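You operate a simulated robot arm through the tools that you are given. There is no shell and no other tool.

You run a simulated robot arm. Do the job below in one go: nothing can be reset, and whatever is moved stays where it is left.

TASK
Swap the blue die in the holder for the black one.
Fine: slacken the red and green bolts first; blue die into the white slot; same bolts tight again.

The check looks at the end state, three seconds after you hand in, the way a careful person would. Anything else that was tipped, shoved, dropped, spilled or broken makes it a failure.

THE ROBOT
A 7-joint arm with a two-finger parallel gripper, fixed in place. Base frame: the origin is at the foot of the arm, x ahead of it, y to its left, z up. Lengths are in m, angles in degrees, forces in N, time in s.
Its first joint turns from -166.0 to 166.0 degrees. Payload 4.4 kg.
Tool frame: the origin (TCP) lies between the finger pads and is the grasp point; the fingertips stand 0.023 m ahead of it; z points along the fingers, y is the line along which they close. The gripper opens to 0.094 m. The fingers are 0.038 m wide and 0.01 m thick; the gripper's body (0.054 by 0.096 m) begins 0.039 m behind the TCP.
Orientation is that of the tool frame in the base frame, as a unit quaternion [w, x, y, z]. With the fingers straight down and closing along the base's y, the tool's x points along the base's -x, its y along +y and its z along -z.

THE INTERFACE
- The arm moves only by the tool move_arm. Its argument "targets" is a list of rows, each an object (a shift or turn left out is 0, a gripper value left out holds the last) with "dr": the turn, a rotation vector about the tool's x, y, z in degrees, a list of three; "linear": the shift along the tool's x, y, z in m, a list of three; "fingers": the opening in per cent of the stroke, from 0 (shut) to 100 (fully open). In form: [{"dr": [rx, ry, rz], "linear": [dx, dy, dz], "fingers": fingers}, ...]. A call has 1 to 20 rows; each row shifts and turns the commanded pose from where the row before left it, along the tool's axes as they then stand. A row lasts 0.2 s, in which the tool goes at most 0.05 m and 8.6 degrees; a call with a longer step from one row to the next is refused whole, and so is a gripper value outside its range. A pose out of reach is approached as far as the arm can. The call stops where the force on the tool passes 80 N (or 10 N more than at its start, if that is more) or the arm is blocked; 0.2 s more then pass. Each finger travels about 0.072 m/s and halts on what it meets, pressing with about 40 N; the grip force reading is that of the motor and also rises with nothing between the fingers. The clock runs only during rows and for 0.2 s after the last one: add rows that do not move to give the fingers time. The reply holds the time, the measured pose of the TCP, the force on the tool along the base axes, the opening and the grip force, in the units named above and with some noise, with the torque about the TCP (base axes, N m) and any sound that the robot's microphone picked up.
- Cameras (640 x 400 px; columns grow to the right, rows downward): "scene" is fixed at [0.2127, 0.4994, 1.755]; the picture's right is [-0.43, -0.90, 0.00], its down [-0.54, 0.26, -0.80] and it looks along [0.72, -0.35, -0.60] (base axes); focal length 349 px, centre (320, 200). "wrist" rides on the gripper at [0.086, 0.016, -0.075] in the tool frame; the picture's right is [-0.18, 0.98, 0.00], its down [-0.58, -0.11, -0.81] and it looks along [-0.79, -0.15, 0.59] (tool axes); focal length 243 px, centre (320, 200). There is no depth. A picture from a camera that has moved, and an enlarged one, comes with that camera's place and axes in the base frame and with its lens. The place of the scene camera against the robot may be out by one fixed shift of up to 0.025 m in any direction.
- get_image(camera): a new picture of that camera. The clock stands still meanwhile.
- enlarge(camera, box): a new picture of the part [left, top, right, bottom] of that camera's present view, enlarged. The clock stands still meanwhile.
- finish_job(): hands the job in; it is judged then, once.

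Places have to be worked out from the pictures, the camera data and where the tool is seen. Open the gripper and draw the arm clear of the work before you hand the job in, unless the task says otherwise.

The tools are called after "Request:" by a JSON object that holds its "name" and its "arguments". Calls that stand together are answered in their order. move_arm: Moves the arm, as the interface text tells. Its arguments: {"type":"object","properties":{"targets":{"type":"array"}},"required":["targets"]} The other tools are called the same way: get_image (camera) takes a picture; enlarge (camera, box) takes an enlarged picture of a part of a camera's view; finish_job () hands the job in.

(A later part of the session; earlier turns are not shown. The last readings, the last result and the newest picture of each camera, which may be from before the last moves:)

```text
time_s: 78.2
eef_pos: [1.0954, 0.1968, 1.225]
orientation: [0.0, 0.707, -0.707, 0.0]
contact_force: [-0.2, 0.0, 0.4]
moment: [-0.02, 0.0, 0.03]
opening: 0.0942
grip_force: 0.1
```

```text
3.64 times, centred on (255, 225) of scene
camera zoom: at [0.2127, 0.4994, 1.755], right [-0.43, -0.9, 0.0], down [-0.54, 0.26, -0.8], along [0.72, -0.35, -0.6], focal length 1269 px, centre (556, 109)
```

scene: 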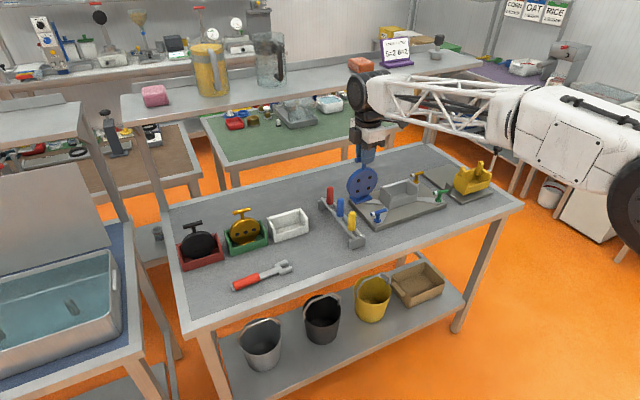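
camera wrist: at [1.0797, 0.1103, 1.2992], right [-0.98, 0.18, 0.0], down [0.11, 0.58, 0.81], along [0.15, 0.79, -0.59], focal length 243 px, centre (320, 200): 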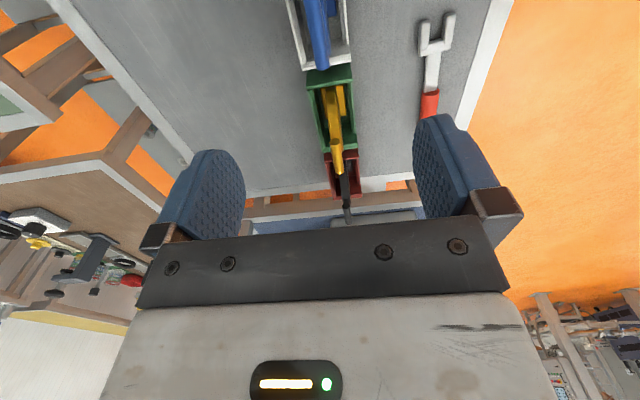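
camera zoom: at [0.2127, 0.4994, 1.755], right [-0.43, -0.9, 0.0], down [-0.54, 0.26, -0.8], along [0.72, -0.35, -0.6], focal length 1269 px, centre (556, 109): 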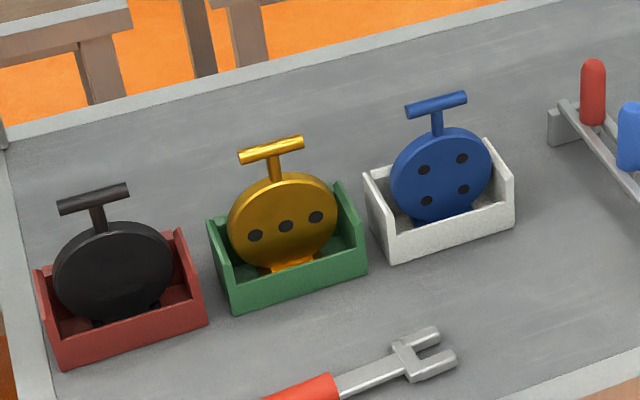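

The blue die stands neatly in the white bin, just like the yellow one in its bin. I move on at this height toward the black die and look.

Request:
{"name": "move_arm", "arguments": {"targets": [{"linear": [-0.036, 0.008, 0]}, {"linear": [-0.036, 0.008, 0]}, {"linear": [-0.036, 0.008, 0]}, {"linear": [-0.036, 0.008, 0]}, {"linear": [-0.036, 0.008, 0]}, {"linear": [0, 0, 0]}]}}

Request:
{"name": "get_image", "arguments": {"camera": "wrist"}}

Request:
{"name": "enlarge", "arguments": {"camera": "wrist", "box": [220, 0, 420, 125]}}

Request:
{"name": "get_image", "arguments": {"camera": "scene"}}

```text
time_s: 79.6
eef_pos: [1.0544, 0.3804, 1.2247]
orientation: [0.0, -0.706, 0.708, 0.0]
contact_force: [0.4, 0.2, -0.9]
moment: [-0.02, 0.02, 0.0]
opening: 0.0941
grip_force: 0.2
```

```text
taken
camera wrist: at [1.038, 0.2933, 1.2993], right [-0.98, 0.18, 0.0], down [0.11, 0.58, 0.81], along [0.15, 0.79, -0.59], focal length 243 px, centre (320, 200)
```

wrist: 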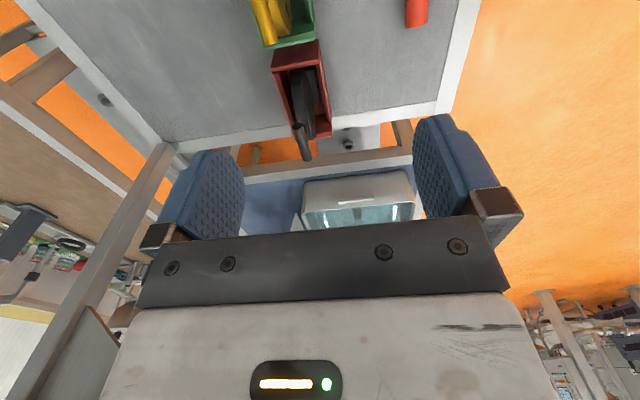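

```text
3.20 times, centred on (320, 62) of wrist
camera zoom: at [1.038, 0.2933, 1.2993], right [-0.98, 0.18, 0.0], down [0.11, 0.58, 0.81], along [0.15, 0.79, -0.59], focal length 776 px, centre (320, 640)
```

zoom: 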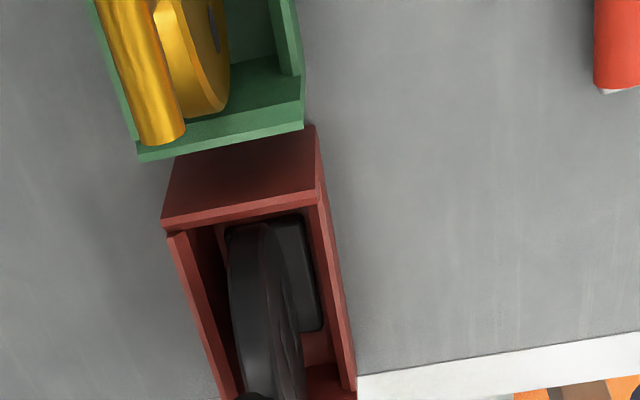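

```text
taken
```

scene: 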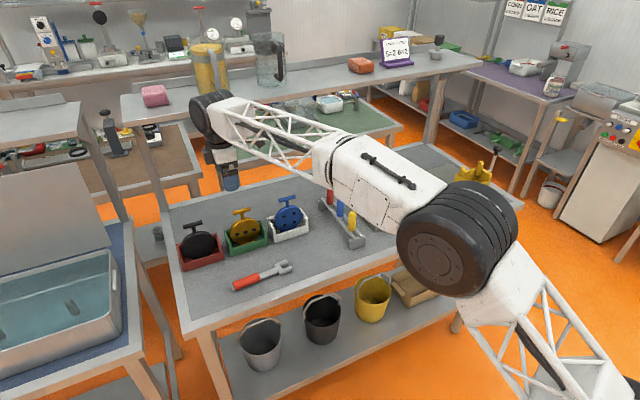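

The black die's bar works out at ≈(1.0975, 0.497) in the red bin (x 1.064–1.129). I hover above it, checking that the arm still reaches there.

Request:
{"name": "move_arm", "arguments": {"targets": [{"linear": [-0.03, -0.011, 0]}, {"linear": [-0.03, -0.011, 0]}, {"linear": [-0.03, -0.011, 0]}, {"linear": [-0.028, -0.01, 0]}, {"linear": [0, 0, 0]}, {"linear": [0, 0, 0]}]}}

Request:
{"name": "get_image", "arguments": {"camera": "wrist"}}

Request:
{"name": "enlarge", "arguments": {"camera": "wrist", "box": [220, 0, 420, 125]}}

Request:
{"name": "get_image", "arguments": {"camera": "scene"}}

```text
time_s: 81.0
eef_pos: [1.0956, 0.4957, 1.2241]
orientation: [0.0, 0.707, -0.707, 0.0]
contact_force: [-0.5, 0.2, -0.6]
moment: [0.0, 0.01, -0.02]
opening: 0.0939
grip_force: 0.1
```

```text
taken
camera wrist: at [1.0807, 0.4085, 1.2989], right [-0.98, 0.18, 0.0], down [0.11, 0.58, 0.81], along [0.15, 0.79, -0.59], focal length 243 px, centre (320, 200)
```

wrist: 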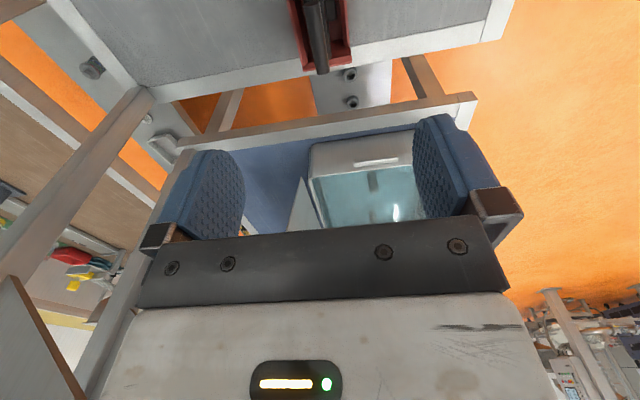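

```text
3.20 times, centred on (320, 62) of wrist
camera zoom: at [1.0807, 0.4085, 1.2989], right [-0.98, 0.18, 0.0], down [0.11, 0.58, 0.81], along [0.15, 0.79, -0.59], focal length 776 px, centre (320, 640)
```

zoom: 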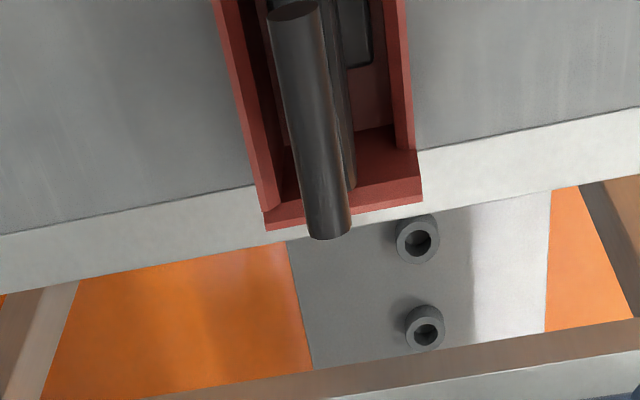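

```text
taken
```

scene: 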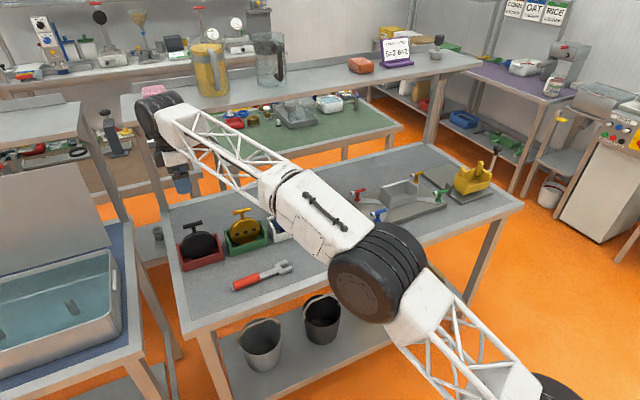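

Reachable. Bar centre here ≈(1.0995, 0.4995), so I shift +2.5 mm in x and +4.5 mm in y and descend part way for a check.

Request:
{"name": "move_arm", "arguments": {"targets": [{"linear": [-0.0045, -0.0025, 0]}, {"linear": [0, 0, 0.035]}, {"linear": [0, 0, 0.035]}, {"linear": [0, 0, 0.035]}, {"linear": [0, 0, 0]}, {"linear": [0, 0, 0]}]}}

Request:
{"name": "enlarge", "arguments": {"camera": "wrist", "box": [240, 0, 400, 220]}}

Request:
{"name": "enlarge", "arguments": {"camera": "scene", "box": [130, 140, 300, 280]}}

```text
time_s: 82.4
eef_pos: [1.1007, 0.5007, 1.1193]
orientation: [0.001, 0.707, -0.707, 0.0]
contact_force: [-0.4, -0.6, -0.7]
moment: [0.0, -0.03, 0.01]
opening: 0.0941
grip_force: 0.0
```

```text
1.82 times, centred on (320, 110) of wrist
camera zoom: at [1.0845, 0.4122, 1.1938], right [-0.98, 0.18, 0.0], down [0.11, 0.58, 0.81], along [0.15, 0.79, -0.59], focal length 441 px, centre (320, 364)
```

zoom: 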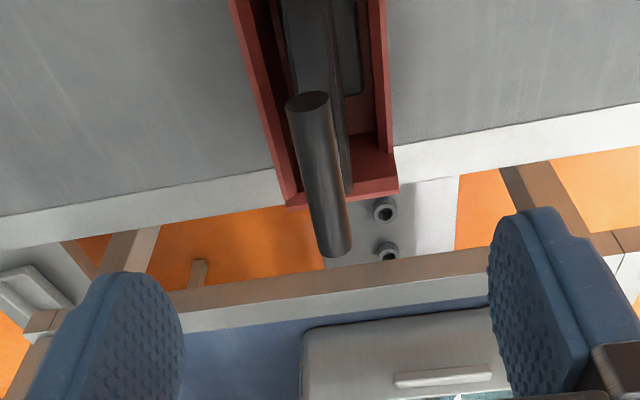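

```text
2.86 times, centred on (215, 210) of scene
camera zoom: at [0.2127, 0.4994, 1.755], right [-0.43, -0.9, 0.0], down [-0.54, 0.26, -0.8], along [0.72, -0.35, -0.6], focal length 997 px, centre (620, 171)
```

zoom: 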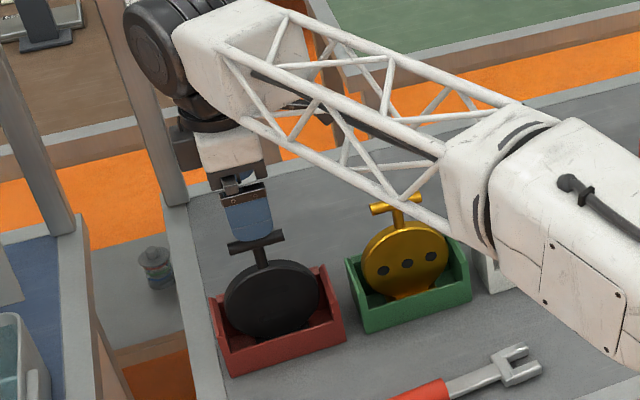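

Aligned within a millimetre or two. I descend to grip height (z≈1.0635, same bar position as for the blue die) and close.

Request:
{"name": "move_arm", "arguments": {"targets": [{"linear": [-0.0005, 0.0015, 0.02]}, {"linear": [0, 0, 0.02]}, {"linear": [0, 0, 0.016]}, {"linear": [0, 0, 0]}, {"fingers": 50}, {"fingers": 20}, {"fingers": 0}, {"fingers": 0}, {"fingers": 0}]}}

Request:
{"name": "enlarge", "arguments": {"camera": "wrist", "box": [240, 0, 400, 220]}}

Request:
{"name": "enlarge", "arguments": {"camera": "scene", "box": [130, 140, 300, 280]}}

```text
time_s: 84.4
eef_pos: [1.1001, 0.4995, 1.0621]
orientation: [0.0, -0.707, 0.707, 0.0]
contact_force: [-0.5, 0.9, -0.2]
moment: [0.0, 0.03, -0.02]
opening: 0.0134
grip_force: 40.0
```

```text
1.82 times, centred on (320, 110) of wrist
camera zoom: at [1.0837, 0.4128, 1.1378], right [-0.98, 0.18, 0.0], down [0.11, 0.58, 0.81], along [0.15, 0.79, -0.59], focal length 441 px, centre (320, 364)
```

zoom: 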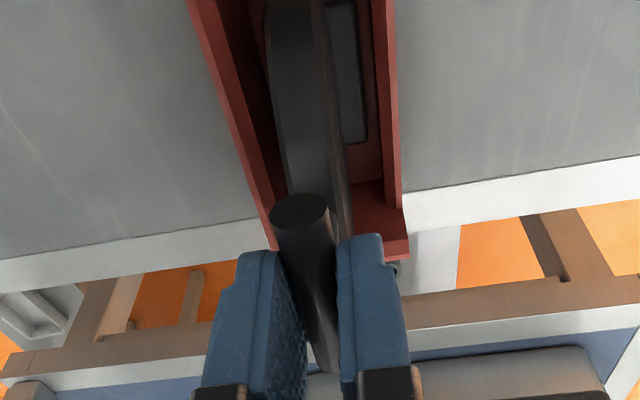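

```text
2.86 times, centred on (215, 210) of scene
camera zoom: at [0.2127, 0.4994, 1.755], right [-0.43, -0.9, 0.0], down [-0.54, 0.26, -0.8], along [0.72, -0.35, -0.6], focal length 997 px, centre (620, 171)
```

zoom: 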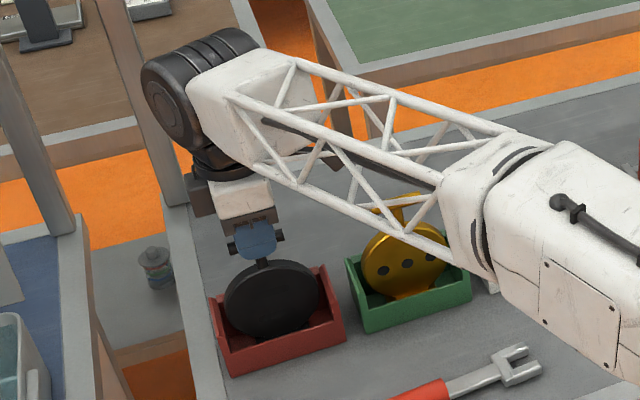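

Gripped (13.4 mm), with the bar sitting in the fingers just as the blue one did. I lift it gently, then high.

Request:
{"name": "move_arm", "arguments": {"targets": [{"linear": [0, 0, -0.005]}, {"linear": [0, 0, -0.01]}, {"linear": [0, 0, -0.015]}, {"linear": [0, 0, 0]}]}}

Request:
{"name": "enlarge", "arguments": {"camera": "scene", "box": [130, 140, 300, 280]}}

```text
time_s: 85.4
eef_pos: [1.0992, 0.5018, 1.0927]
orientation: [0.0, -0.707, 0.707, 0.0]
contact_force: [-0.2, -0.9, -5.8]
moment: [0.01, 0.01, -0.02]
opening: 0.0135
grip_force: 39.8
```

```text
2.86 times, centred on (215, 210) of scene
camera zoom: at [0.2127, 0.4994, 1.755], right [-0.43, -0.9, 0.0], down [-0.54, 0.26, -0.8], along [0.72, -0.35, -0.6], focal length 997 px, centre (620, 171)
```

zoom: 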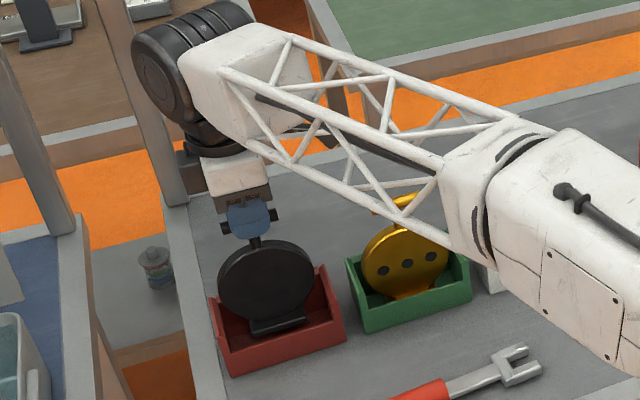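

Free of the bin. I lift it high and draw it back in x so the way along the bench passes in front of the other dies.

Request:
{"name": "move_arm", "arguments": {"targets": [{"linear": [0, 0, -0.037]}, {"linear": [0, 0, -0.037]}, {"linear": [0, 0, -0.037]}, {"linear": [0, 0, -0.037]}, {"linear": [0, 0.03, 0]}, {"linear": [0, 0.03, 0]}, {"linear": [0, 0.03, 0]}, {"linear": [0, 0.03, 0]}, {"linear": [0.03, 0, 0]}, {"linear": [0.04, 0, 0]}, {"linear": [0.04, 0, 0]}, {"linear": [0.04, 0, 0]}, {"linear": [0.04, 0, 0]}, {"linear": [0.04, 0, 0]}, {"linear": [0.04, 0, 0]}, {"linear": [0, 0, 0]}]}}

Request:
{"name": "get_image", "arguments": {"camera": "scene"}}

```text
time_s: 88.8
eef_pos: [0.982, 0.2311, 1.237]
orientation: [0.0, 0.707, -0.707, 0.0]
contact_force: [0.1, 0.0, -4.8]
moment: [-0.01, 0.01, 0.02]
opening: 0.0134
grip_force: 39.9
```

```text
taken
```

scene: 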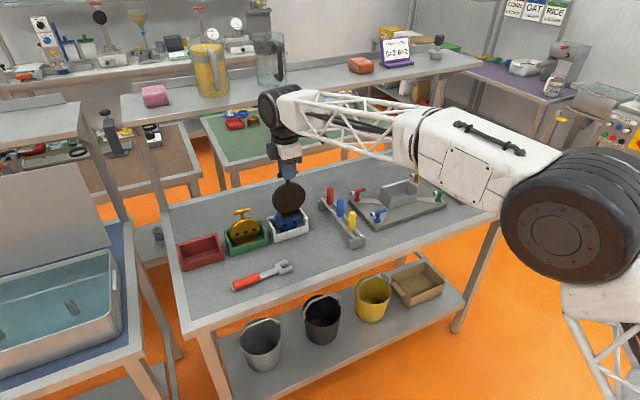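

All clear. I continue along the bench to the holder, staying above the pegs, and stop above it.

Request:
{"name": "move_arm", "arguments": {"targets": [{"linear": [0.039, 0, 0]}, {"linear": [0.039, 0, 0]}, {"linear": [0.039, 0, 0]}, {"linear": [0.039, 0, 0]}, {"linear": [0.039, 0, 0]}, {"linear": [0.039, 0, 0]}, {"linear": [0.039, 0, 0]}, {"linear": [0.039, 0, 0]}, {"linear": [0.039, 0, 0]}, {"linear": [0.039, 0, 0]}, {"linear": [0.039, 0, 0]}, {"linear": [0.041, 0, 0]}, {"linear": [0, -0.03, 0]}, {"linear": [0, -0.03, 0]}, {"linear": [0, -0.017, 0]}, {"linear": [0, 0, 0]}, {"linear": [0, 0, 0]}]}}

Request:
{"name": "get_image", "arguments": {"camera": "scene"}}

Request:
{"name": "enlarge", "arguments": {"camera": "wrist", "box": [220, 0, 420, 125]}}

```text
time_s: 92.4
eef_pos: [1.0575, -0.24, 1.2405]
orientation: [0.0, -0.707, 0.707, 0.001]
contact_force: [0.0, -0.4, -5.3]
moment: [0.03, 0.01, 0.04]
opening: 0.0138
grip_force: 40.7
```

```text
taken
```

scene: 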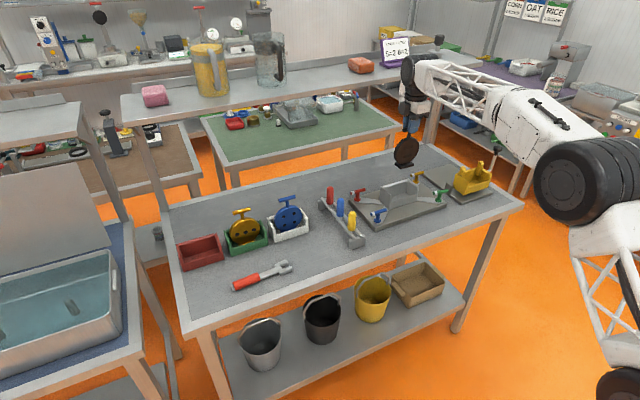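

```text
3.20 times, centred on (320, 62) of wrist
camera zoom: at [1.0413, -0.3271, 1.3153], right [-0.98, 0.18, 0.0], down [0.11, 0.58, 0.81], along [0.15, 0.79, -0.59], focal length 776 px, centre (320, 640)
```

zoom: 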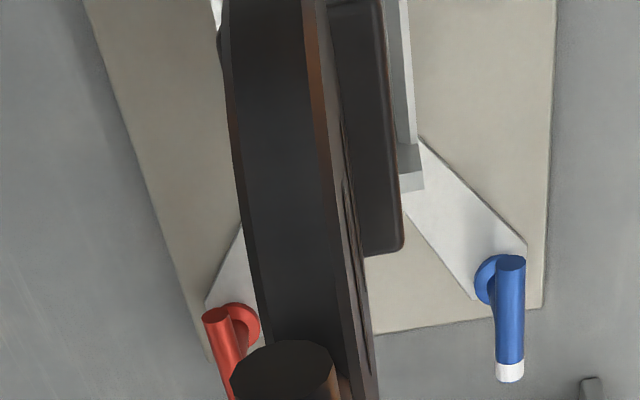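

Over the holder with the same lateral pose as when I gripped the blue die (within 1 mm). I lower to just above the holder's rim and check.

Request:
{"name": "move_arm", "arguments": {"targets": [{"linear": [0, 0, 0.025]}, {"linear": [0, 0, 0.025]}, {"linear": [0, 0, 0.015]}, {"linear": [0, 0, 0]}, {"linear": [0, 0, 0]}]}}

Request:
{"name": "enlarge", "arguments": {"camera": "wrist", "box": [220, 0, 420, 125]}}

Request:
{"name": "enlarge", "arguments": {"camera": "scene", "box": [340, 120, 450, 230]}}

```text
time_s: 93.6
eef_pos: [1.0585, -0.2395, 1.1754]
orientation: [-0.001, 0.707, -0.707, -0.001]
contact_force: [-0.2, 0.2, -4.9]
moment: [-0.01, 0.01, 0.0]
opening: 0.0133
grip_force: 39.8
```

```text
3.20 times, centred on (320, 62) of wrist
camera zoom: at [1.0415, -0.3269, 1.25], right [-0.98, 0.18, 0.0], down [0.11, 0.58, 0.81], along [0.15, 0.79, -0.59], focal length 776 px, centre (320, 640)
```

zoom: 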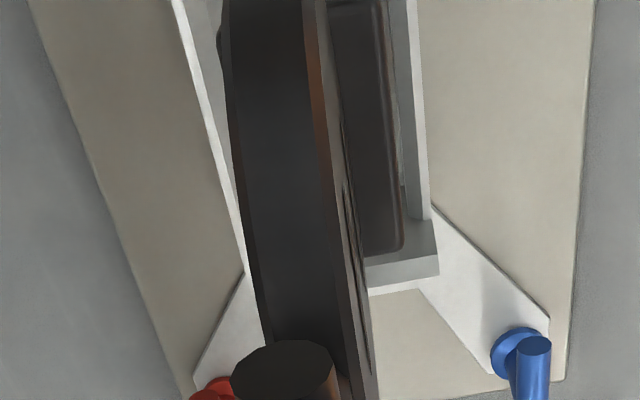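

```text
3.64 times, centred on (395, 175) of scene
camera zoom: at [0.2127, 0.4994, 1.755], right [-0.43, -0.9, 0.0], down [-0.54, 0.26, -0.8], along [0.72, -0.35, -0.6], focal length 1269 px, centre (47, 291)
```

zoom: 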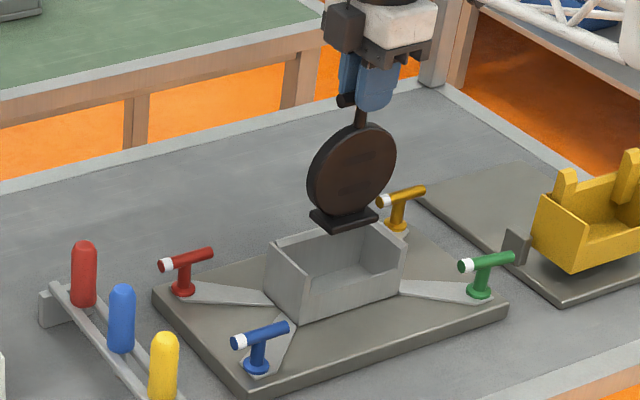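

Foot and holder line up within about a millimetre. I lower into the holder, then slowly to feel the seat (expected near z≈1.086).

Request:
{"name": "move_arm", "arguments": {"targets": [{"linear": [0, 0, 0.015]}, {"linear": [0, 0, 0.015]}, {"linear": [0, 0, 0.015]}, {"linear": [0, 0, 0.015]}, {"linear": [0, 0, 0.01]}, {"linear": [0, 0, 0]}]}}

Request:
{"name": "enlarge", "arguments": {"camera": "scene", "box": [340, 120, 450, 230]}}

```text
time_s: 95.0
eef_pos: [1.0567, -0.2402, 1.1042]
orientation: [0.0, -0.707, 0.707, 0.0]
contact_force: [0.5, -0.2, -5.6]
moment: [0.04, -0.03, -0.01]
opening: 0.0134
grip_force: 39.8
```

```text
3.64 times, centred on (395, 175) of scene
camera zoom: at [0.2127, 0.4994, 1.755], right [-0.43, -0.9, 0.0], down [-0.54, 0.26, -0.8], along [0.72, -0.35, -0.6], focal length 1269 px, centre (47, 291)
```

zoom: 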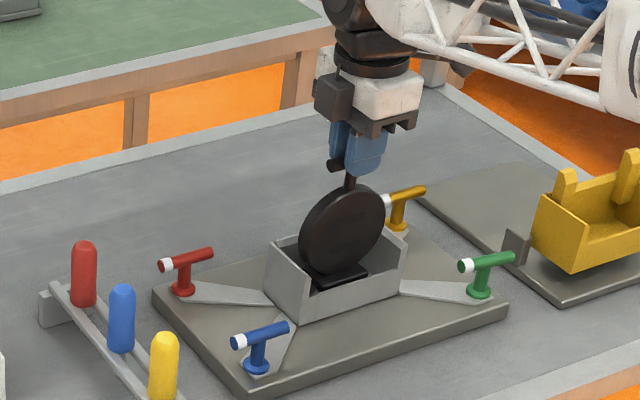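

It is inside the holder and hanging free. I lower in small steps until it seats.

Request:
{"name": "move_arm", "arguments": {"targets": [{"linear": [0, 0, 0.005]}, {"linear": [0, 0, 0.004]}, {"linear": [0, 0, 0.003]}, {"linear": [0, 0, 0]}]}}

```text
time_s: 96.0
eef_pos: [1.0572, -0.2404, 1.0921]
orientation: [0.0, -0.707, 0.707, 0.0]
contact_force: [1.1, -0.4, -5.5]
moment: [0.01, 0.01, 0.0]
opening: 0.0134
grip_force: 40.0
```

Request:
{"name": "move_arm", "arguments": {"targets": [{"linear": [0, 0, 0.002]}, {"linear": [0, 0, 0.002]}, {"linear": [0, 0, 0]}]}}

```text
time_s: 96.8
eef_pos: [1.0569, -0.2402, 1.0877]
orientation: [0.001, 0.707, -0.707, 0.001]
contact_force: [-0.1, 0.5, -4.9]
moment: [-0.04, 0.0, 0.0]
opening: 0.0133
grip_force: 39.9
```

Request:
{"name": "move_arm", "arguments": {"targets": [{"linear": [0, 0, 0.0015]}, {"linear": [0, 0, 0.0015]}, {"linear": [0, 0, 0]}]}}

```text
time_s: 97.6
eef_pos: [1.0571, -0.241, 1.0857]
orientation: [0.0, -0.707, 0.708, -0.001]
contact_force: [-0.1, 0.2, -4.5]
moment: [0.0, 0.0, 0.0]
opening: 0.0132
grip_force: 40.1
```

Request:
{"name": "move_arm", "arguments": {"targets": [{"linear": [0, 0, 0.0015]}, {"linear": [0, 0, 0]}, {"linear": [0, 0, 0]}]}}

```text
time_s: 98.4
eef_pos: [1.0576, -0.2405, 1.0865]
orientation: [0.0, 0.707, -0.707, 0.0]
contact_force: [0.9, 2.8, 3.3]
moment: [0.4, -0.03, -0.01]
opening: 0.0135
grip_force: 40.4
```

Contact is beginning (+3 N). Half a millimetre more to seat it, then a look.

Request:
{"name": "move_arm", "arguments": {"targets": [{"linear": [0, 0, 0.0007]}, {"linear": [0, 0, 0]}]}}

Request:
{"name": "enlarge", "arguments": {"camera": "scene", "box": [340, 120, 450, 230]}}

Request:
{"name": "enlarge", "arguments": {"camera": "wrist", "box": [240, 0, 400, 220]}}

```text
time_s: 99.0
eef_pos: [1.057, -0.2399, 1.0857]
orientation: [0.0, 0.708, -0.707, 0.001]
contact_force: [2.7, -1.0, 13.4]
moment: [0.0, -0.05, -0.02]
opening: 0.0134
grip_force: 40.3
```

```text
3.64 times, centred on (395, 175) of scene
camera zoom: at [0.2127, 0.4994, 1.755], right [-0.43, -0.9, 0.0], down [-0.54, 0.26, -0.8], along [0.72, -0.35, -0.6], focal length 1269 px, centre (47, 291)
```

zoom: 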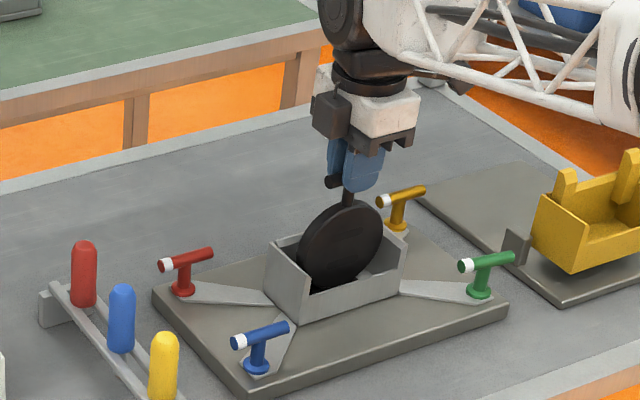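

```text
1.82 times, centred on (320, 110) of wrist
camera zoom: at [1.0406, -0.3272, 1.1603], right [-0.98, 0.18, 0.0], down [0.11, 0.58, 0.81], along [0.15, 0.79, -0.59], focal length 441 px, centre (320, 364)
```

zoom: 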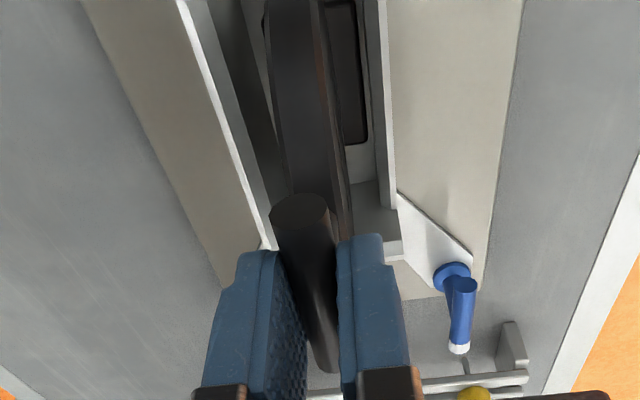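

Seated at z≈1.0857 — virtually the same picture as the blue die had. I release and lift away.

Request:
{"name": "move_arm", "arguments": {"targets": [{"linear": [0, 0, -0.0007]}, {"fingers": 40}, {"fingers": 100}, {"fingers": 100}, {"linear": [0, 0, -0.02]}, {"linear": [0, 0, -0.03]}, {"linear": [0, 0, -0.04]}, {"linear": [0, 0, -0.04]}, {"linear": [0, 0, 0]}]}}

Request:
{"name": "enlarge", "arguments": {"camera": "scene", "box": [340, 130, 450, 230]}}

Request:
{"name": "enlarge", "arguments": {"camera": "wrist", "box": [220, 0, 420, 125]}}

```text
time_s: 101.0
eef_pos: [1.0563, -0.241, 1.2142]
orientation: [0.0, -0.707, 0.707, 0.0]
contact_force: [-0.1, -0.9, -0.6]
moment: [0.03, 0.02, 0.01]
opening: 0.0941
grip_force: 0.1
```

```text
4.00 times, centred on (395, 180) of scene
camera zoom: at [0.2127, 0.4994, 1.755], right [-0.43, -0.9, 0.0], down [-0.54, 0.26, -0.8], along [0.72, -0.35, -0.6], focal length 1396 px, centre (20, 280)
```

zoom: 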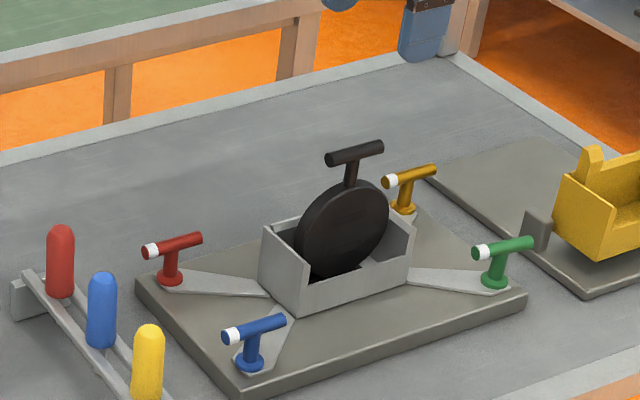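

```text
3.20 times, centred on (320, 62) of wrist
camera zoom: at [1.04, -0.3281, 1.2893], right [-0.98, 0.18, 0.0], down [0.11, 0.58, 0.81], along [0.15, 0.79, -0.59], focal length 776 px, centre (320, 640)
```

zoom: 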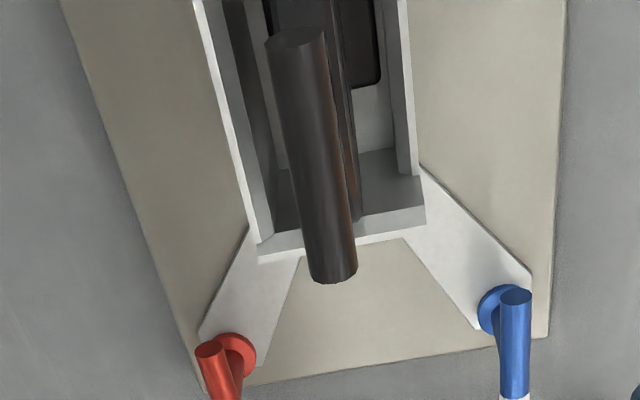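

The black die sits in the holder exactly as the blue one did. Now the red bolt: I move above it with the tool as it is (closing along x).

Request:
{"name": "move_arm", "arguments": {"targets": [{"linear": [-0.036, -0.019, 0]}, {"linear": [-0.036, -0.019, 0]}, {"linear": [-0.036, -0.019, 0]}, {"linear": [-0.0325, -0.017, 0]}, {"linear": [0, 0, 0.04]}, {"linear": [0, 0, 0.04]}, {"linear": [0, 0, 0]}, {"linear": [0, 0, 0]}]}}

Request:
{"name": "enlarge", "arguments": {"camera": "wrist", "box": [240, 0, 400, 100]}}

```text
time_s: 102.8
eef_pos: [1.1311, -0.1018, 1.1339]
orientation: [0.0, 0.707, -0.707, 0.0]
contact_force: [0.3, 0.1, 0.6]
moment: [-0.02, -0.02, 0.02]
opening: 0.094
grip_force: 0.0
```

```text
4.00 times, centred on (320, 50) of wrist
camera zoom: at [1.1154, -0.1878, 1.2085], right [-0.98, 0.18, 0.0], down [0.11, 0.58, 0.81], along [0.15, 0.79, -0.59], focal length 970 px, centre (320, 800)
```

zoom: 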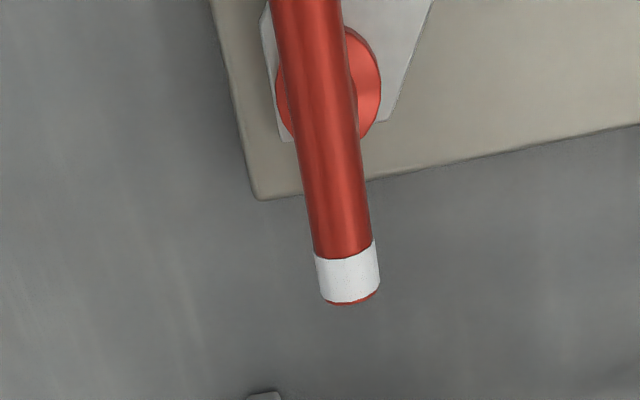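

The bar is within about 1 mm of centre. I shift by 1 mm, descend to grip height and close on the red bar.

Request:
{"name": "move_arm", "arguments": {"targets": [{"linear": [0, 0.001, 0.035]}, {"linear": [0, 0, 0.035]}, {"linear": [0, 0, 0.035]}, {"linear": [0, 0, 0.03]}, {"linear": [0, 0, 0.016]}, {"linear": [0, 0, 0]}]}}

Request:
{"name": "get_image", "arguments": {"camera": "wrist"}}

Request:
{"name": "enlarge", "arguments": {"camera": "scene", "box": [310, 130, 450, 240]}}

```text
time_s: 104.2
eef_pos: [1.1306, -0.0994, 0.9808]
orientation: [0.001, 0.707, -0.707, -0.001]
contact_force: [-0.3, -1.0, 0.1]
moment: [0.02, -0.04, 0.0]
opening: 0.0939
grip_force: 0.0
```

```text
taken
camera wrist: at [1.1136, -0.1866, 1.0563], right [-0.98, 0.18, 0.0], down [0.11, 0.58, 0.81], along [0.15, 0.79, -0.59], focal length 243 px, centre (320, 200)
```

wrist: 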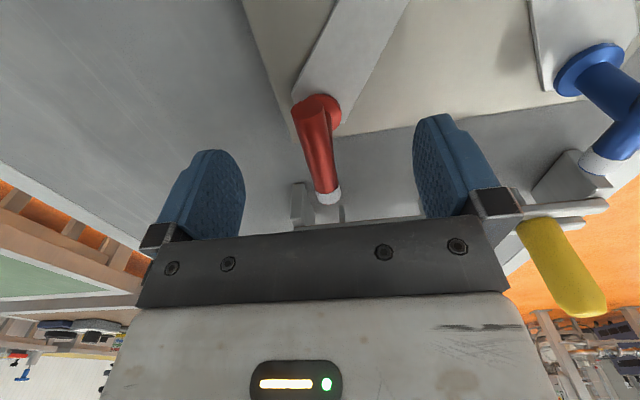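

```text
3.64 times, centred on (380, 185) of scene
camera zoom: at [0.2127, 0.4994, 1.755], right [-0.43, -0.9, 0.0], down [-0.54, 0.26, -0.8], along [0.72, -0.35, -0.6], focal length 1269 px, centre (102, 254)
```

zoom: 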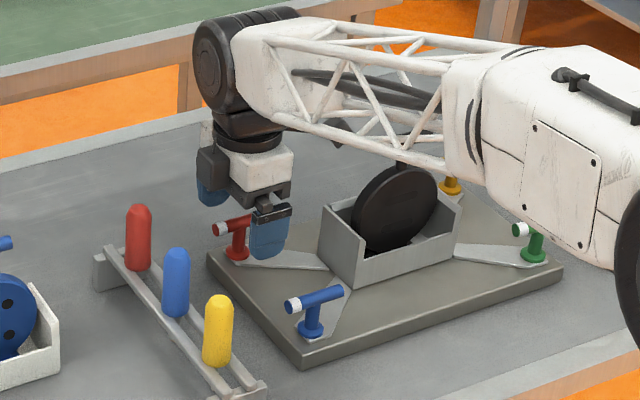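

The red bar is between the open fingers. I close.

Request:
{"name": "move_arm", "arguments": {"targets": [{"fingers": 50}, {"fingers": 20}, {"fingers": 0}, {"fingers": 0}, {"fingers": 0}]}}

```text
time_s: 105.4
eef_pos: [1.1294, -0.0988, 0.9818]
orientation: [-0.001, -0.707, 0.707, -0.001]
contact_force: [-6.3, 0.4, 1.3]
moment: [0.07, 0.14, 0.03]
opening: 0.0141
grip_force: 44.6
```

Well centred (−6 N). I now turn clockwise (positive about tool z) in steps with relief.

Request:
{"name": "move_arm", "arguments": {"targets": [{"dr": [0, 0, 4]}, {"dr": [0, 0, 4]}, {"dr": [0, 0, 4]}, {"linear": [0, 0, 0]}]}}

```text
time_s: 106.4
eef_pos: [1.1314, -0.0992, 0.9817]
orientation: [-0.001, -0.63, 0.776, 0.0]
contact_force: [-1.0, 6.5, -12.3]
moment: [0.62, -0.11, 0.0]
opening: 0.0141
grip_force: 45.0
```

Request:
{"name": "move_arm", "arguments": {"targets": [{"dr": [0, 0, 4]}, {"dr": [0, 0, 4]}, {"dr": [0, 0, 4]}, {"dr": [0, 0, 4]}, {"linear": [0, 0, 0]}]}}

```text
time_s: 107.6
eef_pos: [1.1298, -0.1003, 0.9817]
orientation: [-0.001, -0.515, 0.857, 0.0]
contact_force: [4.3, 7.8, -30.5]
moment: [0.51, -0.33, 0.03]
opening: 0.014
grip_force: 45.2
```

Fz reads −30 N, so I follow down slightly and continue.

Request:
{"name": "move_arm", "arguments": {"targets": [{"linear": [0, 0, 0.0007], "dr": [0, 0, 4]}, {"dr": [0, 0, 4]}, {"dr": [0, 0, 4]}, {"dr": [0, 0, 4]}, {"linear": [0, 0, 0]}]}}

```text
time_s: 108.8
eef_pos: [1.1306, -0.1, 0.9824]
orientation: [-0.002, -0.391, 0.92, 0.0]
contact_force: [-20.5, 3.9, -26.9]
moment: [0.4, -0.03, -0.03]
opening: 0.0139
grip_force: 44.3
```

44° back. Relieve and continue.

Request:
{"name": "move_arm", "arguments": {"targets": [{"linear": [0.0003, 0.0004, 0.0006], "dr": [0, 0, 4]}, {"dr": [0, 0, 4]}, {"dr": [0, 0, 4]}, {"dr": [0, 0, 4]}, {"linear": [0, 0, 0]}]}}

```text
time_s: 110.0
eef_pos: [1.1295, -0.0996, 0.9822]
orientation: [0.0, -0.259, 0.966, -0.001]
contact_force: [13.6, -5.0, -32.5]
moment: [-0.07, -0.18, 0.01]
opening: 0.0141
grip_force: 45.1
```

60° back; the bolt seems to draw down slightly as it tightens. I follow.

Request:
{"name": "move_arm", "arguments": {"targets": [{"linear": [-0.0003, 0, 0.0008], "dr": [0, 0, 4]}, {"dr": [0, 0, 4]}, {"dr": [0, 0, 4]}, {"dr": [0, 0, 4]}, {"linear": [0, 0, 0]}]}}

```text
time_s: 111.2
eef_pos: [1.1306, -0.0997, 0.9814]
orientation: [0.0, -0.121, 0.993, 0.0]
contact_force: [4.8, -9.8, -20.5]
moment: [0.07, -0.85, -0.03]
opening: 0.014
grip_force: 44.9
```

Request:
{"name": "move_arm", "arguments": {"targets": [{"linear": [0, -0.0003, 0.0005], "dr": [0, 0, 4]}, {"dr": [0, 0, 4]}, {"dr": [0, 0, 4]}, {"dr": [0, 0, 4]}, {"linear": [0, 0, 0]}]}}

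```text
time_s: 112.4
eef_pos: [1.1308, -0.0991, 0.9804]
orientation: [0.001, 0.018, 1.0, 0.0]
contact_force: [-7.4, -11.5, 1.8]
moment: [-0.21, 1.2, -0.03]
opening: 0.014
grip_force: 45.3
```

92° back, loads low. Continuing.

Request:
{"name": "move_arm", "arguments": {"targets": [{"linear": [0, -0.0003, 0], "dr": [0, 0, 4]}, {"dr": [0, 0, 4]}, {"dr": [0, 0, 4]}, {"dr": [0, 0, 4]}, {"linear": [0, 0, 0]}]}}

```text
time_s: 113.6
eef_pos: [1.1308, -0.0994, 0.9826]
orientation: [0.0, 0.157, 0.988, 0.0]
contact_force: [4.6, -21.3, 5.9]
moment: [-0.78, -1.16, -0.02]
opening: 0.0137
grip_force: 45.1
```

108° back. Relieve and continue.

Request:
{"name": "move_arm", "arguments": {"targets": [{"linear": [-0.0003, -0.0005, 0], "dr": [0, 0, 4]}, {"dr": [0, 0, 4]}, {"dr": [0, 0, 4]}, {"dr": [0, 0, 4]}, {"linear": [0, 0, 0]}]}}

```text
time_s: 114.8
eef_pos: [1.1305, -0.0999, 0.9813]
orientation: [0.0, 0.293, 0.956, 0.0]
contact_force: [-4.6, -8.9, 16.2]
moment: [0.54, 1.11, -0.01]
opening: 0.0137
grip_force: 44.6
```

Request:
{"name": "move_arm", "arguments": {"targets": [{"linear": [0, -0.0003, -0.0004], "dr": [0, 0, 4]}, {"dr": [0, 0, 4]}, {"dr": [0, 0, 4]}, {"dr": [0, 0, 4]}, {"linear": [0, 0, 0]}]}}

```text
time_s: 116.0
eef_pos: [1.1312, -0.1014, 0.9809]
orientation: [0.0, 0.423, 0.906, 0.001]
contact_force: [27.5, 2.3, 5.9]
moment: [-0.8, -1.27, -0.05]
opening: 0.0138
grip_force: 44.9
```

140° back. Relieve and continue.

Request:
{"name": "move_arm", "arguments": {"targets": [{"linear": [-0.0004, 0.0005, 0], "dr": [0, 0, 4]}, {"dr": [0, 0, 4]}, {"dr": [0, 0, 4]}, {"dr": [0, 0, 4]}, {"linear": [0, 0, 0]}]}}

```text
time_s: 117.2
eef_pos: [1.1312, -0.1002, 0.9819]
orientation: [0.0, 0.545, 0.838, 0.0]
contact_force: [6.2, 10.4, 10.6]
moment: [1.36, 0.35, -0.03]
opening: 0.0139
grip_force: 44.3
```

156° back. I take 12° more, then the last 12° watching for a stop.

Request:
{"name": "move_arm", "arguments": {"targets": [{"linear": [0.0002, 0.0002, 0], "dr": [0, 0, 4]}, {"dr": [0, 0, 4]}, {"dr": [0, 0, 4]}, {"linear": [0, 0, 0]}]}}

```text
time_s: 118.2
eef_pos: [1.1303, -0.1003, 0.9818]
orientation: [0.0, 0.629, 0.777, 0.0]
contact_force: [-25.8, 8.6, 11.3]
moment: [0.75, 0.63, -0.04]
opening: 0.0138
grip_force: 45.4
```

Request:
{"name": "move_arm", "arguments": {"targets": [{"linear": [0, -0.0006, 0], "dr": [0, 0, 4]}, {"dr": [0, 0, 4]}, {"dr": [0, 0, 4]}, {"linear": [0, 0, 0]}]}}

Request:
{"name": "get_image", "arguments": {"camera": "wrist"}}

Request:
{"name": "enlarge", "arguments": {"camera": "scene", "box": [310, 130, 450, 240]}}

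```text
time_s: 119.2
eef_pos: [1.1293, -0.1006, 0.9823]
orientation: [-0.001, 0.707, 0.707, 0.0]
contact_force: [-5.9, 9.6, 5.4]
moment: [-0.9, 0.1, -0.07]
opening: 0.0138
grip_force: 45.1
```

```text
taken
camera wrist: at [1.146, -0.0143, 1.0565], right [0.98, -0.18, 0.0], down [-0.11, -0.58, 0.81], along [-0.15, -0.79, -0.59], focal length 243 px, centre (320, 200)
```

wrist: 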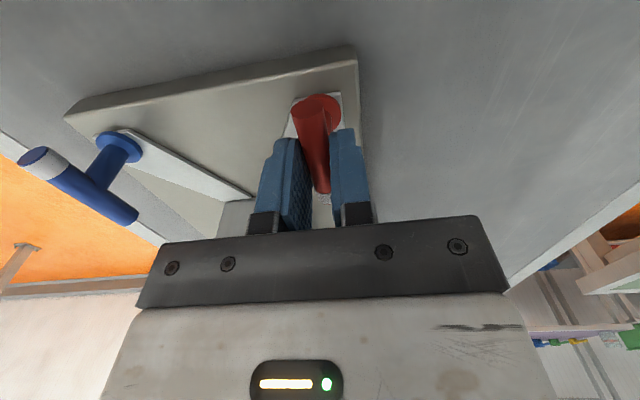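

```text
3.64 times, centred on (380, 185) of scene
camera zoom: at [0.2127, 0.4994, 1.755], right [-0.43, -0.9, 0.0], down [-0.54, 0.26, -0.8], along [0.72, -0.35, -0.6], focal length 1269 px, centre (102, 254)
```

zoom: 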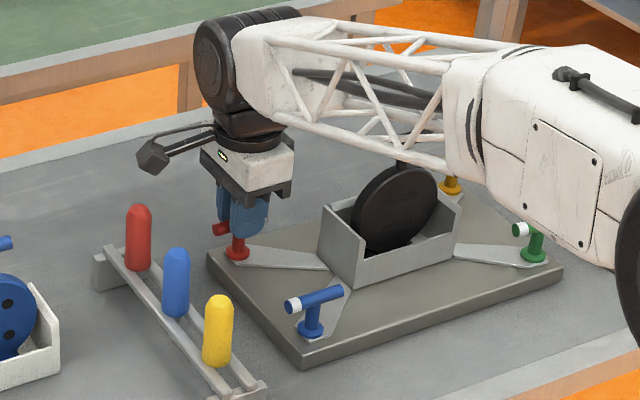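

Back at the original angle with no stop felt yet. I try 4° further clockwise to feel whether it is against its stop.

Request:
{"name": "move_arm", "arguments": {"targets": [{"dr": [0, 0, 2]}, {"dr": [0, 0, 2]}, {"linear": [0, 0, 0]}]}}

```text
time_s: 120.0
eef_pos: [1.1291, -0.1004, 0.9821]
orientation: [0.001, 0.731, 0.682, -0.001]
contact_force: [-5.4, 0.4, 2.0]
moment: [0.12, 0.1, 1.73]
opening: 0.0163
grip_force: 45.4
```

Torque jumps to 1.7 N·m and the bar twists in the fingers: the red bolt is hard against its stop, i.e. tight. I open here and lift.

Request:
{"name": "move_arm", "arguments": {"targets": [{"fingers": 50}, {"fingers": 100}, {"fingers": 100}, {"linear": [0, 0, -0.03]}, {"linear": [0, 0, -0.04]}, {"linear": [0, 0, -0.04]}, {"linear": [0, 0, -0.04]}, {"linear": [0, 0, -0.04]}, {"linear": [0, 0, -0.04]}, {"linear": [0, 0, 0]}]}}

Request:
{"name": "enlarge", "arguments": {"camera": "scene", "box": [310, 130, 470, 240]}}

```text
time_s: 122.2
eef_pos: [1.1306, -0.0991, 1.2133]
orientation: [0.0, 0.732, 0.682, 0.0]
contact_force: [0.2, -0.8, -0.2]
moment: [0.01, -0.02, 0.0]
opening: 0.0938
grip_force: 0.1
```

```text
3.64 times, centred on (390, 185) of scene
camera zoom: at [0.2127, 0.4994, 1.755], right [-0.43, -0.9, 0.0], down [-0.54, 0.26, -0.8], along [0.72, -0.35, -0.6], focal length 1269 px, centre (66, 254)
```

zoom: 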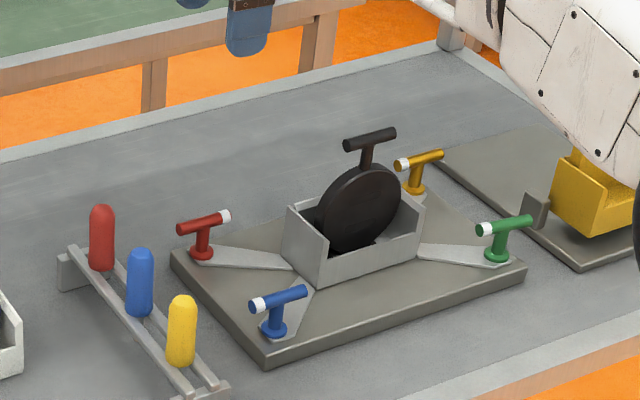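

The red bolt shows its white tip in the original direction. I go over to the green bolt, turning the tool on the way at height.

Request:
{"name": "move_arm", "arguments": {"targets": [{"dr": [0, 0, -8.5]}, {"dr": [0, 0, -8.5]}, {"dr": [0, 0, -8.5]}, {"dr": [0, 0, -8.5]}, {"dr": [0, 0, -8.5]}, {"dr": [0, 0, -8.5]}, {"dr": [0, 0, -8.5]}, {"dr": [0, 0, -8.5]}, {"dr": [0, 0, -8.5]}, {"dr": [0, 0, -8.5]}, {"dr": [0, 0, -8.5]}, {"linear": [0.02, -0.04, 0]}, {"linear": [0.02, -0.04, 0]}, {"linear": [0.02, -0.04, 0]}, {"linear": [0.02, -0.04, 0]}, {"linear": [0.02, -0.04, 0]}, {"linear": [0.02, -0.04, 0]}, {"linear": [0.02, -0.04, 0]}, {"linear": [0, 0, 0]}]}}

Request:
{"name": "move_arm", "arguments": {"targets": [{"dr": [0, 0, -8.25]}, {"dr": [0, 0, -8.25]}, {"dr": [0, 0, -8.25]}, {"dr": [0, 0, -8.25]}, {"dr": [0, 0, -8.25]}, {"dr": [0, 0, -8.25]}, {"dr": [0, 0, -8.25]}, {"dr": [0, 0, -8.25]}, {"dr": [0, 0, -8.25]}, {"dr": [0, 0, -8.25]}, {"linear": [0, 0, 0.04]}, {"linear": [0, 0, 0.04]}, {"linear": [0, 0, 0]}, {"linear": [0, 0, 0]}]}}

Request:
{"name": "enlarge", "arguments": {"camera": "wrist", "box": [240, 0, 400, 100]}}

Request:
{"name": "enlarge", "arguments": {"camera": "scene", "box": [350, 110, 510, 220]}}

```text
time_s: 126.2
eef_pos: [0.9883, -0.3808, 1.2096]
orientation: [0.001, 0.004, 1.0, 0.0]
contact_force: [0.5, -1.0, 0.2]
moment: [0.01, 0.01, -0.02]
opening: 0.0941
grip_force: 0.1
```

```text
time_s: 129.2
eef_pos: [0.987, -0.3796, 1.132]
orientation: [0.0, -0.656, 0.754, 0.0]
contact_force: [0.0, -0.2, -0.1]
moment: [0.02, 0.01, -0.04]
opening: 0.0941
grip_force: 0.0
```

```text
4.00 times, centred on (320, 50) of wrist
camera zoom: at [0.9589, -0.4631, 1.2058], right [-0.95, 0.32, 0.0], down [0.19, 0.56, 0.81], along [0.26, 0.76, -0.59], focal length 970 px, centre (320, 800)
```

zoom: 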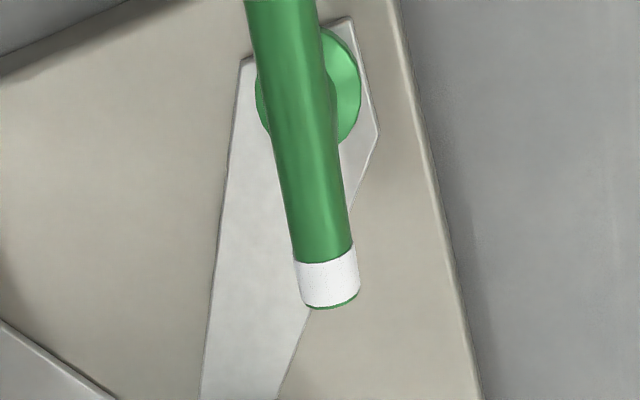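

```text
3.64 times, centred on (430, 165) of scene
camera zoom: at [0.2127, 0.4994, 1.755], right [-0.43, -0.9, 0.0], down [-0.54, 0.26, -0.8], along [0.72, -0.35, -0.6], focal length 1269 px, centre (-80, 327)
```

zoom: 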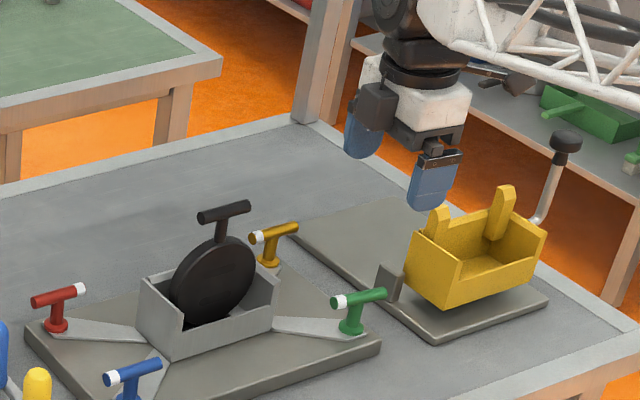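

The green bar lies 3.6 mm off to one side of my centre line; I correct that and descend to grip height (z≈0.984).

Request:
{"name": "move_arm", "arguments": {"targets": [{"linear": [-0.0012, -0.0036, 0.03]}, {"linear": [0, 0, 0.035]}, {"linear": [0, 0, 0.035]}, {"linear": [0, 0, 0.03]}, {"linear": [0, 0, 0.018]}, {"linear": [0, 0, 0]}]}}

Request:
{"name": "get_image", "arguments": {"camera": "wrist"}}

Request:
{"name": "enlarge", "arguments": {"camera": "scene", "box": [350, 110, 510, 220]}}

```text
time_s: 130.6
eef_pos: [0.9906, -0.3782, 0.9823]
orientation: [0.0, -0.656, 0.755, -0.001]
contact_force: [0.8, 0.0, -1.1]
moment: [0.0, -0.03, 0.01]
opening: 0.094
grip_force: 0.1
```

```text
taken
camera wrist: at [0.9633, -0.4624, 1.0571], right [-0.95, 0.32, 0.0], down [0.19, 0.56, 0.81], along [0.26, 0.76, -0.59], focal length 243 px, centre (320, 200)
```

wrist: 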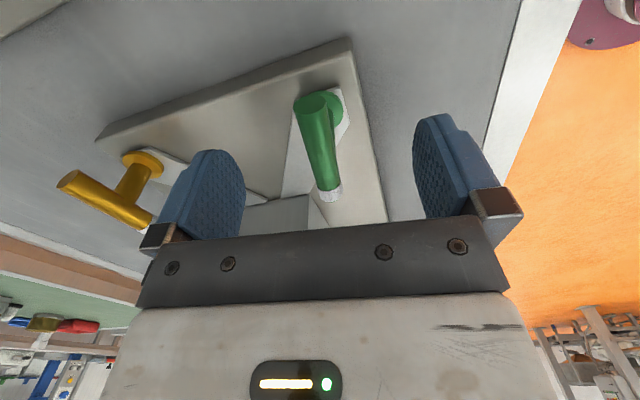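

```text
3.64 times, centred on (430, 165) of scene
camera zoom: at [0.2127, 0.4994, 1.755], right [-0.43, -0.9, 0.0], down [-0.54, 0.26, -0.8], along [0.72, -0.35, -0.6], focal length 1269 px, centre (-80, 327)
```

zoom: 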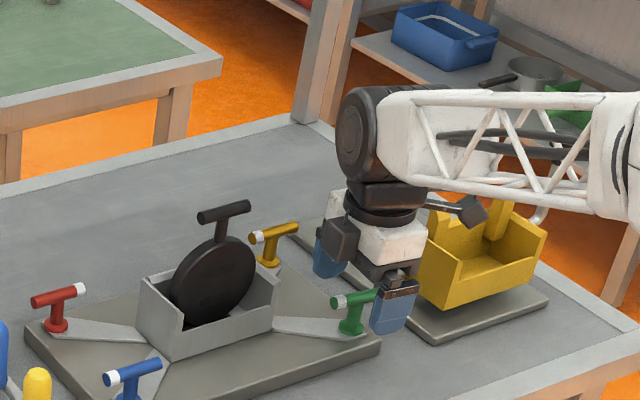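

The green bar is between the fingers. I close.

Request:
{"name": "move_arm", "arguments": {"targets": [{"fingers": 50}, {"fingers": 20}, {"fingers": 0}, {"fingers": 0}, {"fingers": 0}]}}

```text
time_s: 131.8
eef_pos: [0.9893, -0.3785, 0.982]
orientation: [-0.001, -0.656, 0.754, 0.0]
contact_force: [-61.4, 18.0, 9.8]
moment: [0.32, 1.23, -0.11]
opening: 0.0138
grip_force: 44.6
```

Side load of 61 N toward −x; I relieve by 1.6 mm along tool y and begin turning clockwise.

Request:
{"name": "move_arm", "arguments": {"targets": [{"linear": [0, 0.0008, 0]}, {"linear": [0, 0.0008, 0]}, {"linear": [0, 0, 0]}]}}

```text
time_s: 132.6
eef_pos: [0.9898, -0.3784, 0.983]
orientation: [0.0, -0.656, 0.755, 0.0]
contact_force: [-16.3, 15.2, -6.9]
moment: [1.26, 0.02, -0.06]
opening: 0.0139
grip_force: 44.8
```

Request:
{"name": "move_arm", "arguments": {"targets": [{"linear": [0, 0.0004, 0], "dr": [0, 0, 4]}, {"dr": [0, 0, 4]}, {"dr": [0, 0, 4]}, {"linear": [0, 0, 0]}]}}

```text
time_s: 133.6
eef_pos: [0.9912, -0.3785, 0.9824]
orientation: [0.0, -0.574, 0.819, 0.0]
contact_force: [29.2, 13.8, -20.9]
moment: [0.51, -0.6, 0.02]
opening: 0.0138
grip_force: 45.2
```

Turning. Relieve and continue 16°.

Request:
{"name": "move_arm", "arguments": {"targets": [{"linear": [-0.0005, -0.0005, 0.0005], "dr": [0, 0, 4]}, {"dr": [0, 0, 4]}, {"dr": [0, 0, 4]}, {"dr": [0, 0, 4]}, {"linear": [0, 0, 0]}]}}

```text
time_s: 134.8
eef_pos: [0.9924, -0.3778, 0.9829]
orientation: [0.0, -0.453, 0.891, -0.001]
contact_force: [58.4, -10.9, -21.2]
moment: [-0.42, -0.78, 0.08]
opening: 0.0141
grip_force: 44.8
```

Request:
{"name": "move_arm", "arguments": {"targets": [{"linear": [-0.0006, -0.0013, 0.0005]}, {"dr": [0, 0, 4]}, {"dr": [0, 0, 4]}, {"dr": [0, 0, 4]}, {"linear": [0, 0, 0]}]}}

```text
time_s: 136.0
eef_pos: [0.9905, -0.3786, 0.9832]
orientation: [0.001, -0.357, 0.934, 0.0]
contact_force: [-1.4, -9.1, 1.4]
moment: [-0.38, 0.31, 0.0]
opening: 0.014
grip_force: 44.5
```

40° back, loads low. Continuing.

Request:
{"name": "move_arm", "arguments": {"targets": [{"linear": [0, -0.0003, 0], "dr": [0, 0, 4]}, {"dr": [0, 0, 4]}, {"dr": [0, 0, 4]}, {"dr": [0, 0, 4]}, {"linear": [0, 0, 0]}]}}

```text
time_s: 137.2
eef_pos: [0.9916, -0.3785, 0.9812]
orientation: [0.0, -0.223, 0.975, 0.0]
contact_force: [-15.6, -15.7, 5.7]
moment: [-0.49, 0.69, 0.02]
opening: 0.0139
grip_force: 45.1
```

Request:
{"name": "move_arm", "arguments": {"targets": [{"linear": [0.0005, -0.0002, 0], "dr": [0, 0, 4]}, {"dr": [0, 0, 4]}, {"dr": [0, 0, 4]}, {"dr": [0, 0, 4]}, {"linear": [0, 0, 0]}]}}

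```text
time_s: 138.4
eef_pos: [0.9925, -0.3793, 0.9831]
orientation: [0.0, -0.087, 0.996, 0.0]
contact_force: [8.8, -27.0, -3.3]
moment: [-0.46, -0.44, 0.05]
opening: 0.0138
grip_force: 45.0
```

72° back. Relieve and continue.

Request:
{"name": "move_arm", "arguments": {"targets": [{"linear": [0, -0.0007, 0], "dr": [0, 0, 4]}, {"dr": [0, 0, 4]}, {"dr": [0, 0, 4]}, {"dr": [0, 0, 4]}, {"linear": [0, 0, 0]}]}}

```text
time_s: 139.6
eef_pos: [0.9908, -0.3798, 0.9826]
orientation: [0.001, 0.053, 0.999, 0.0]
contact_force: [6.5, -32.9, -1.9]
moment: [-0.56, 0.36, 0.08]
opening: 0.0138
grip_force: 45.1
```

Request:
{"name": "move_arm", "arguments": {"targets": [{"linear": [-0.0002, -0.0008, 0], "dr": [0, 0, 4]}, {"dr": [0, 0, 4]}, {"dr": [0, 0, 4]}, {"dr": [0, 0, 4]}, {"linear": [0, 0, 0]}]}}

```text
time_s: 140.8
eef_pos: [0.9909, -0.3804, 0.9816]
orientation: [-0.001, 0.191, 0.982, 0.0]
contact_force: [-30.8, -10.5, 1.2]
moment: [-0.18, 0.6, 0.03]
opening: 0.014
grip_force: 44.6
```

104° back. Relieve and continue.

Request:
{"name": "move_arm", "arguments": {"targets": [{"linear": [0.0006, -0.0005, 0], "dr": [0, 0, 4]}, {"dr": [0, 0, 4]}, {"dr": [0, 0, 4]}, {"dr": [0, 0, 4]}, {"linear": [0, 0, 0]}]}}

```text
time_s: 142.0
eef_pos: [0.9905, -0.3813, 0.9819]
orientation: [0.0, 0.326, 0.946, -0.001]
contact_force: [24.8, -14.8, -14.3]
moment: [-0.58, -0.81, -0.05]
opening: 0.0136
grip_force: 45.1
```

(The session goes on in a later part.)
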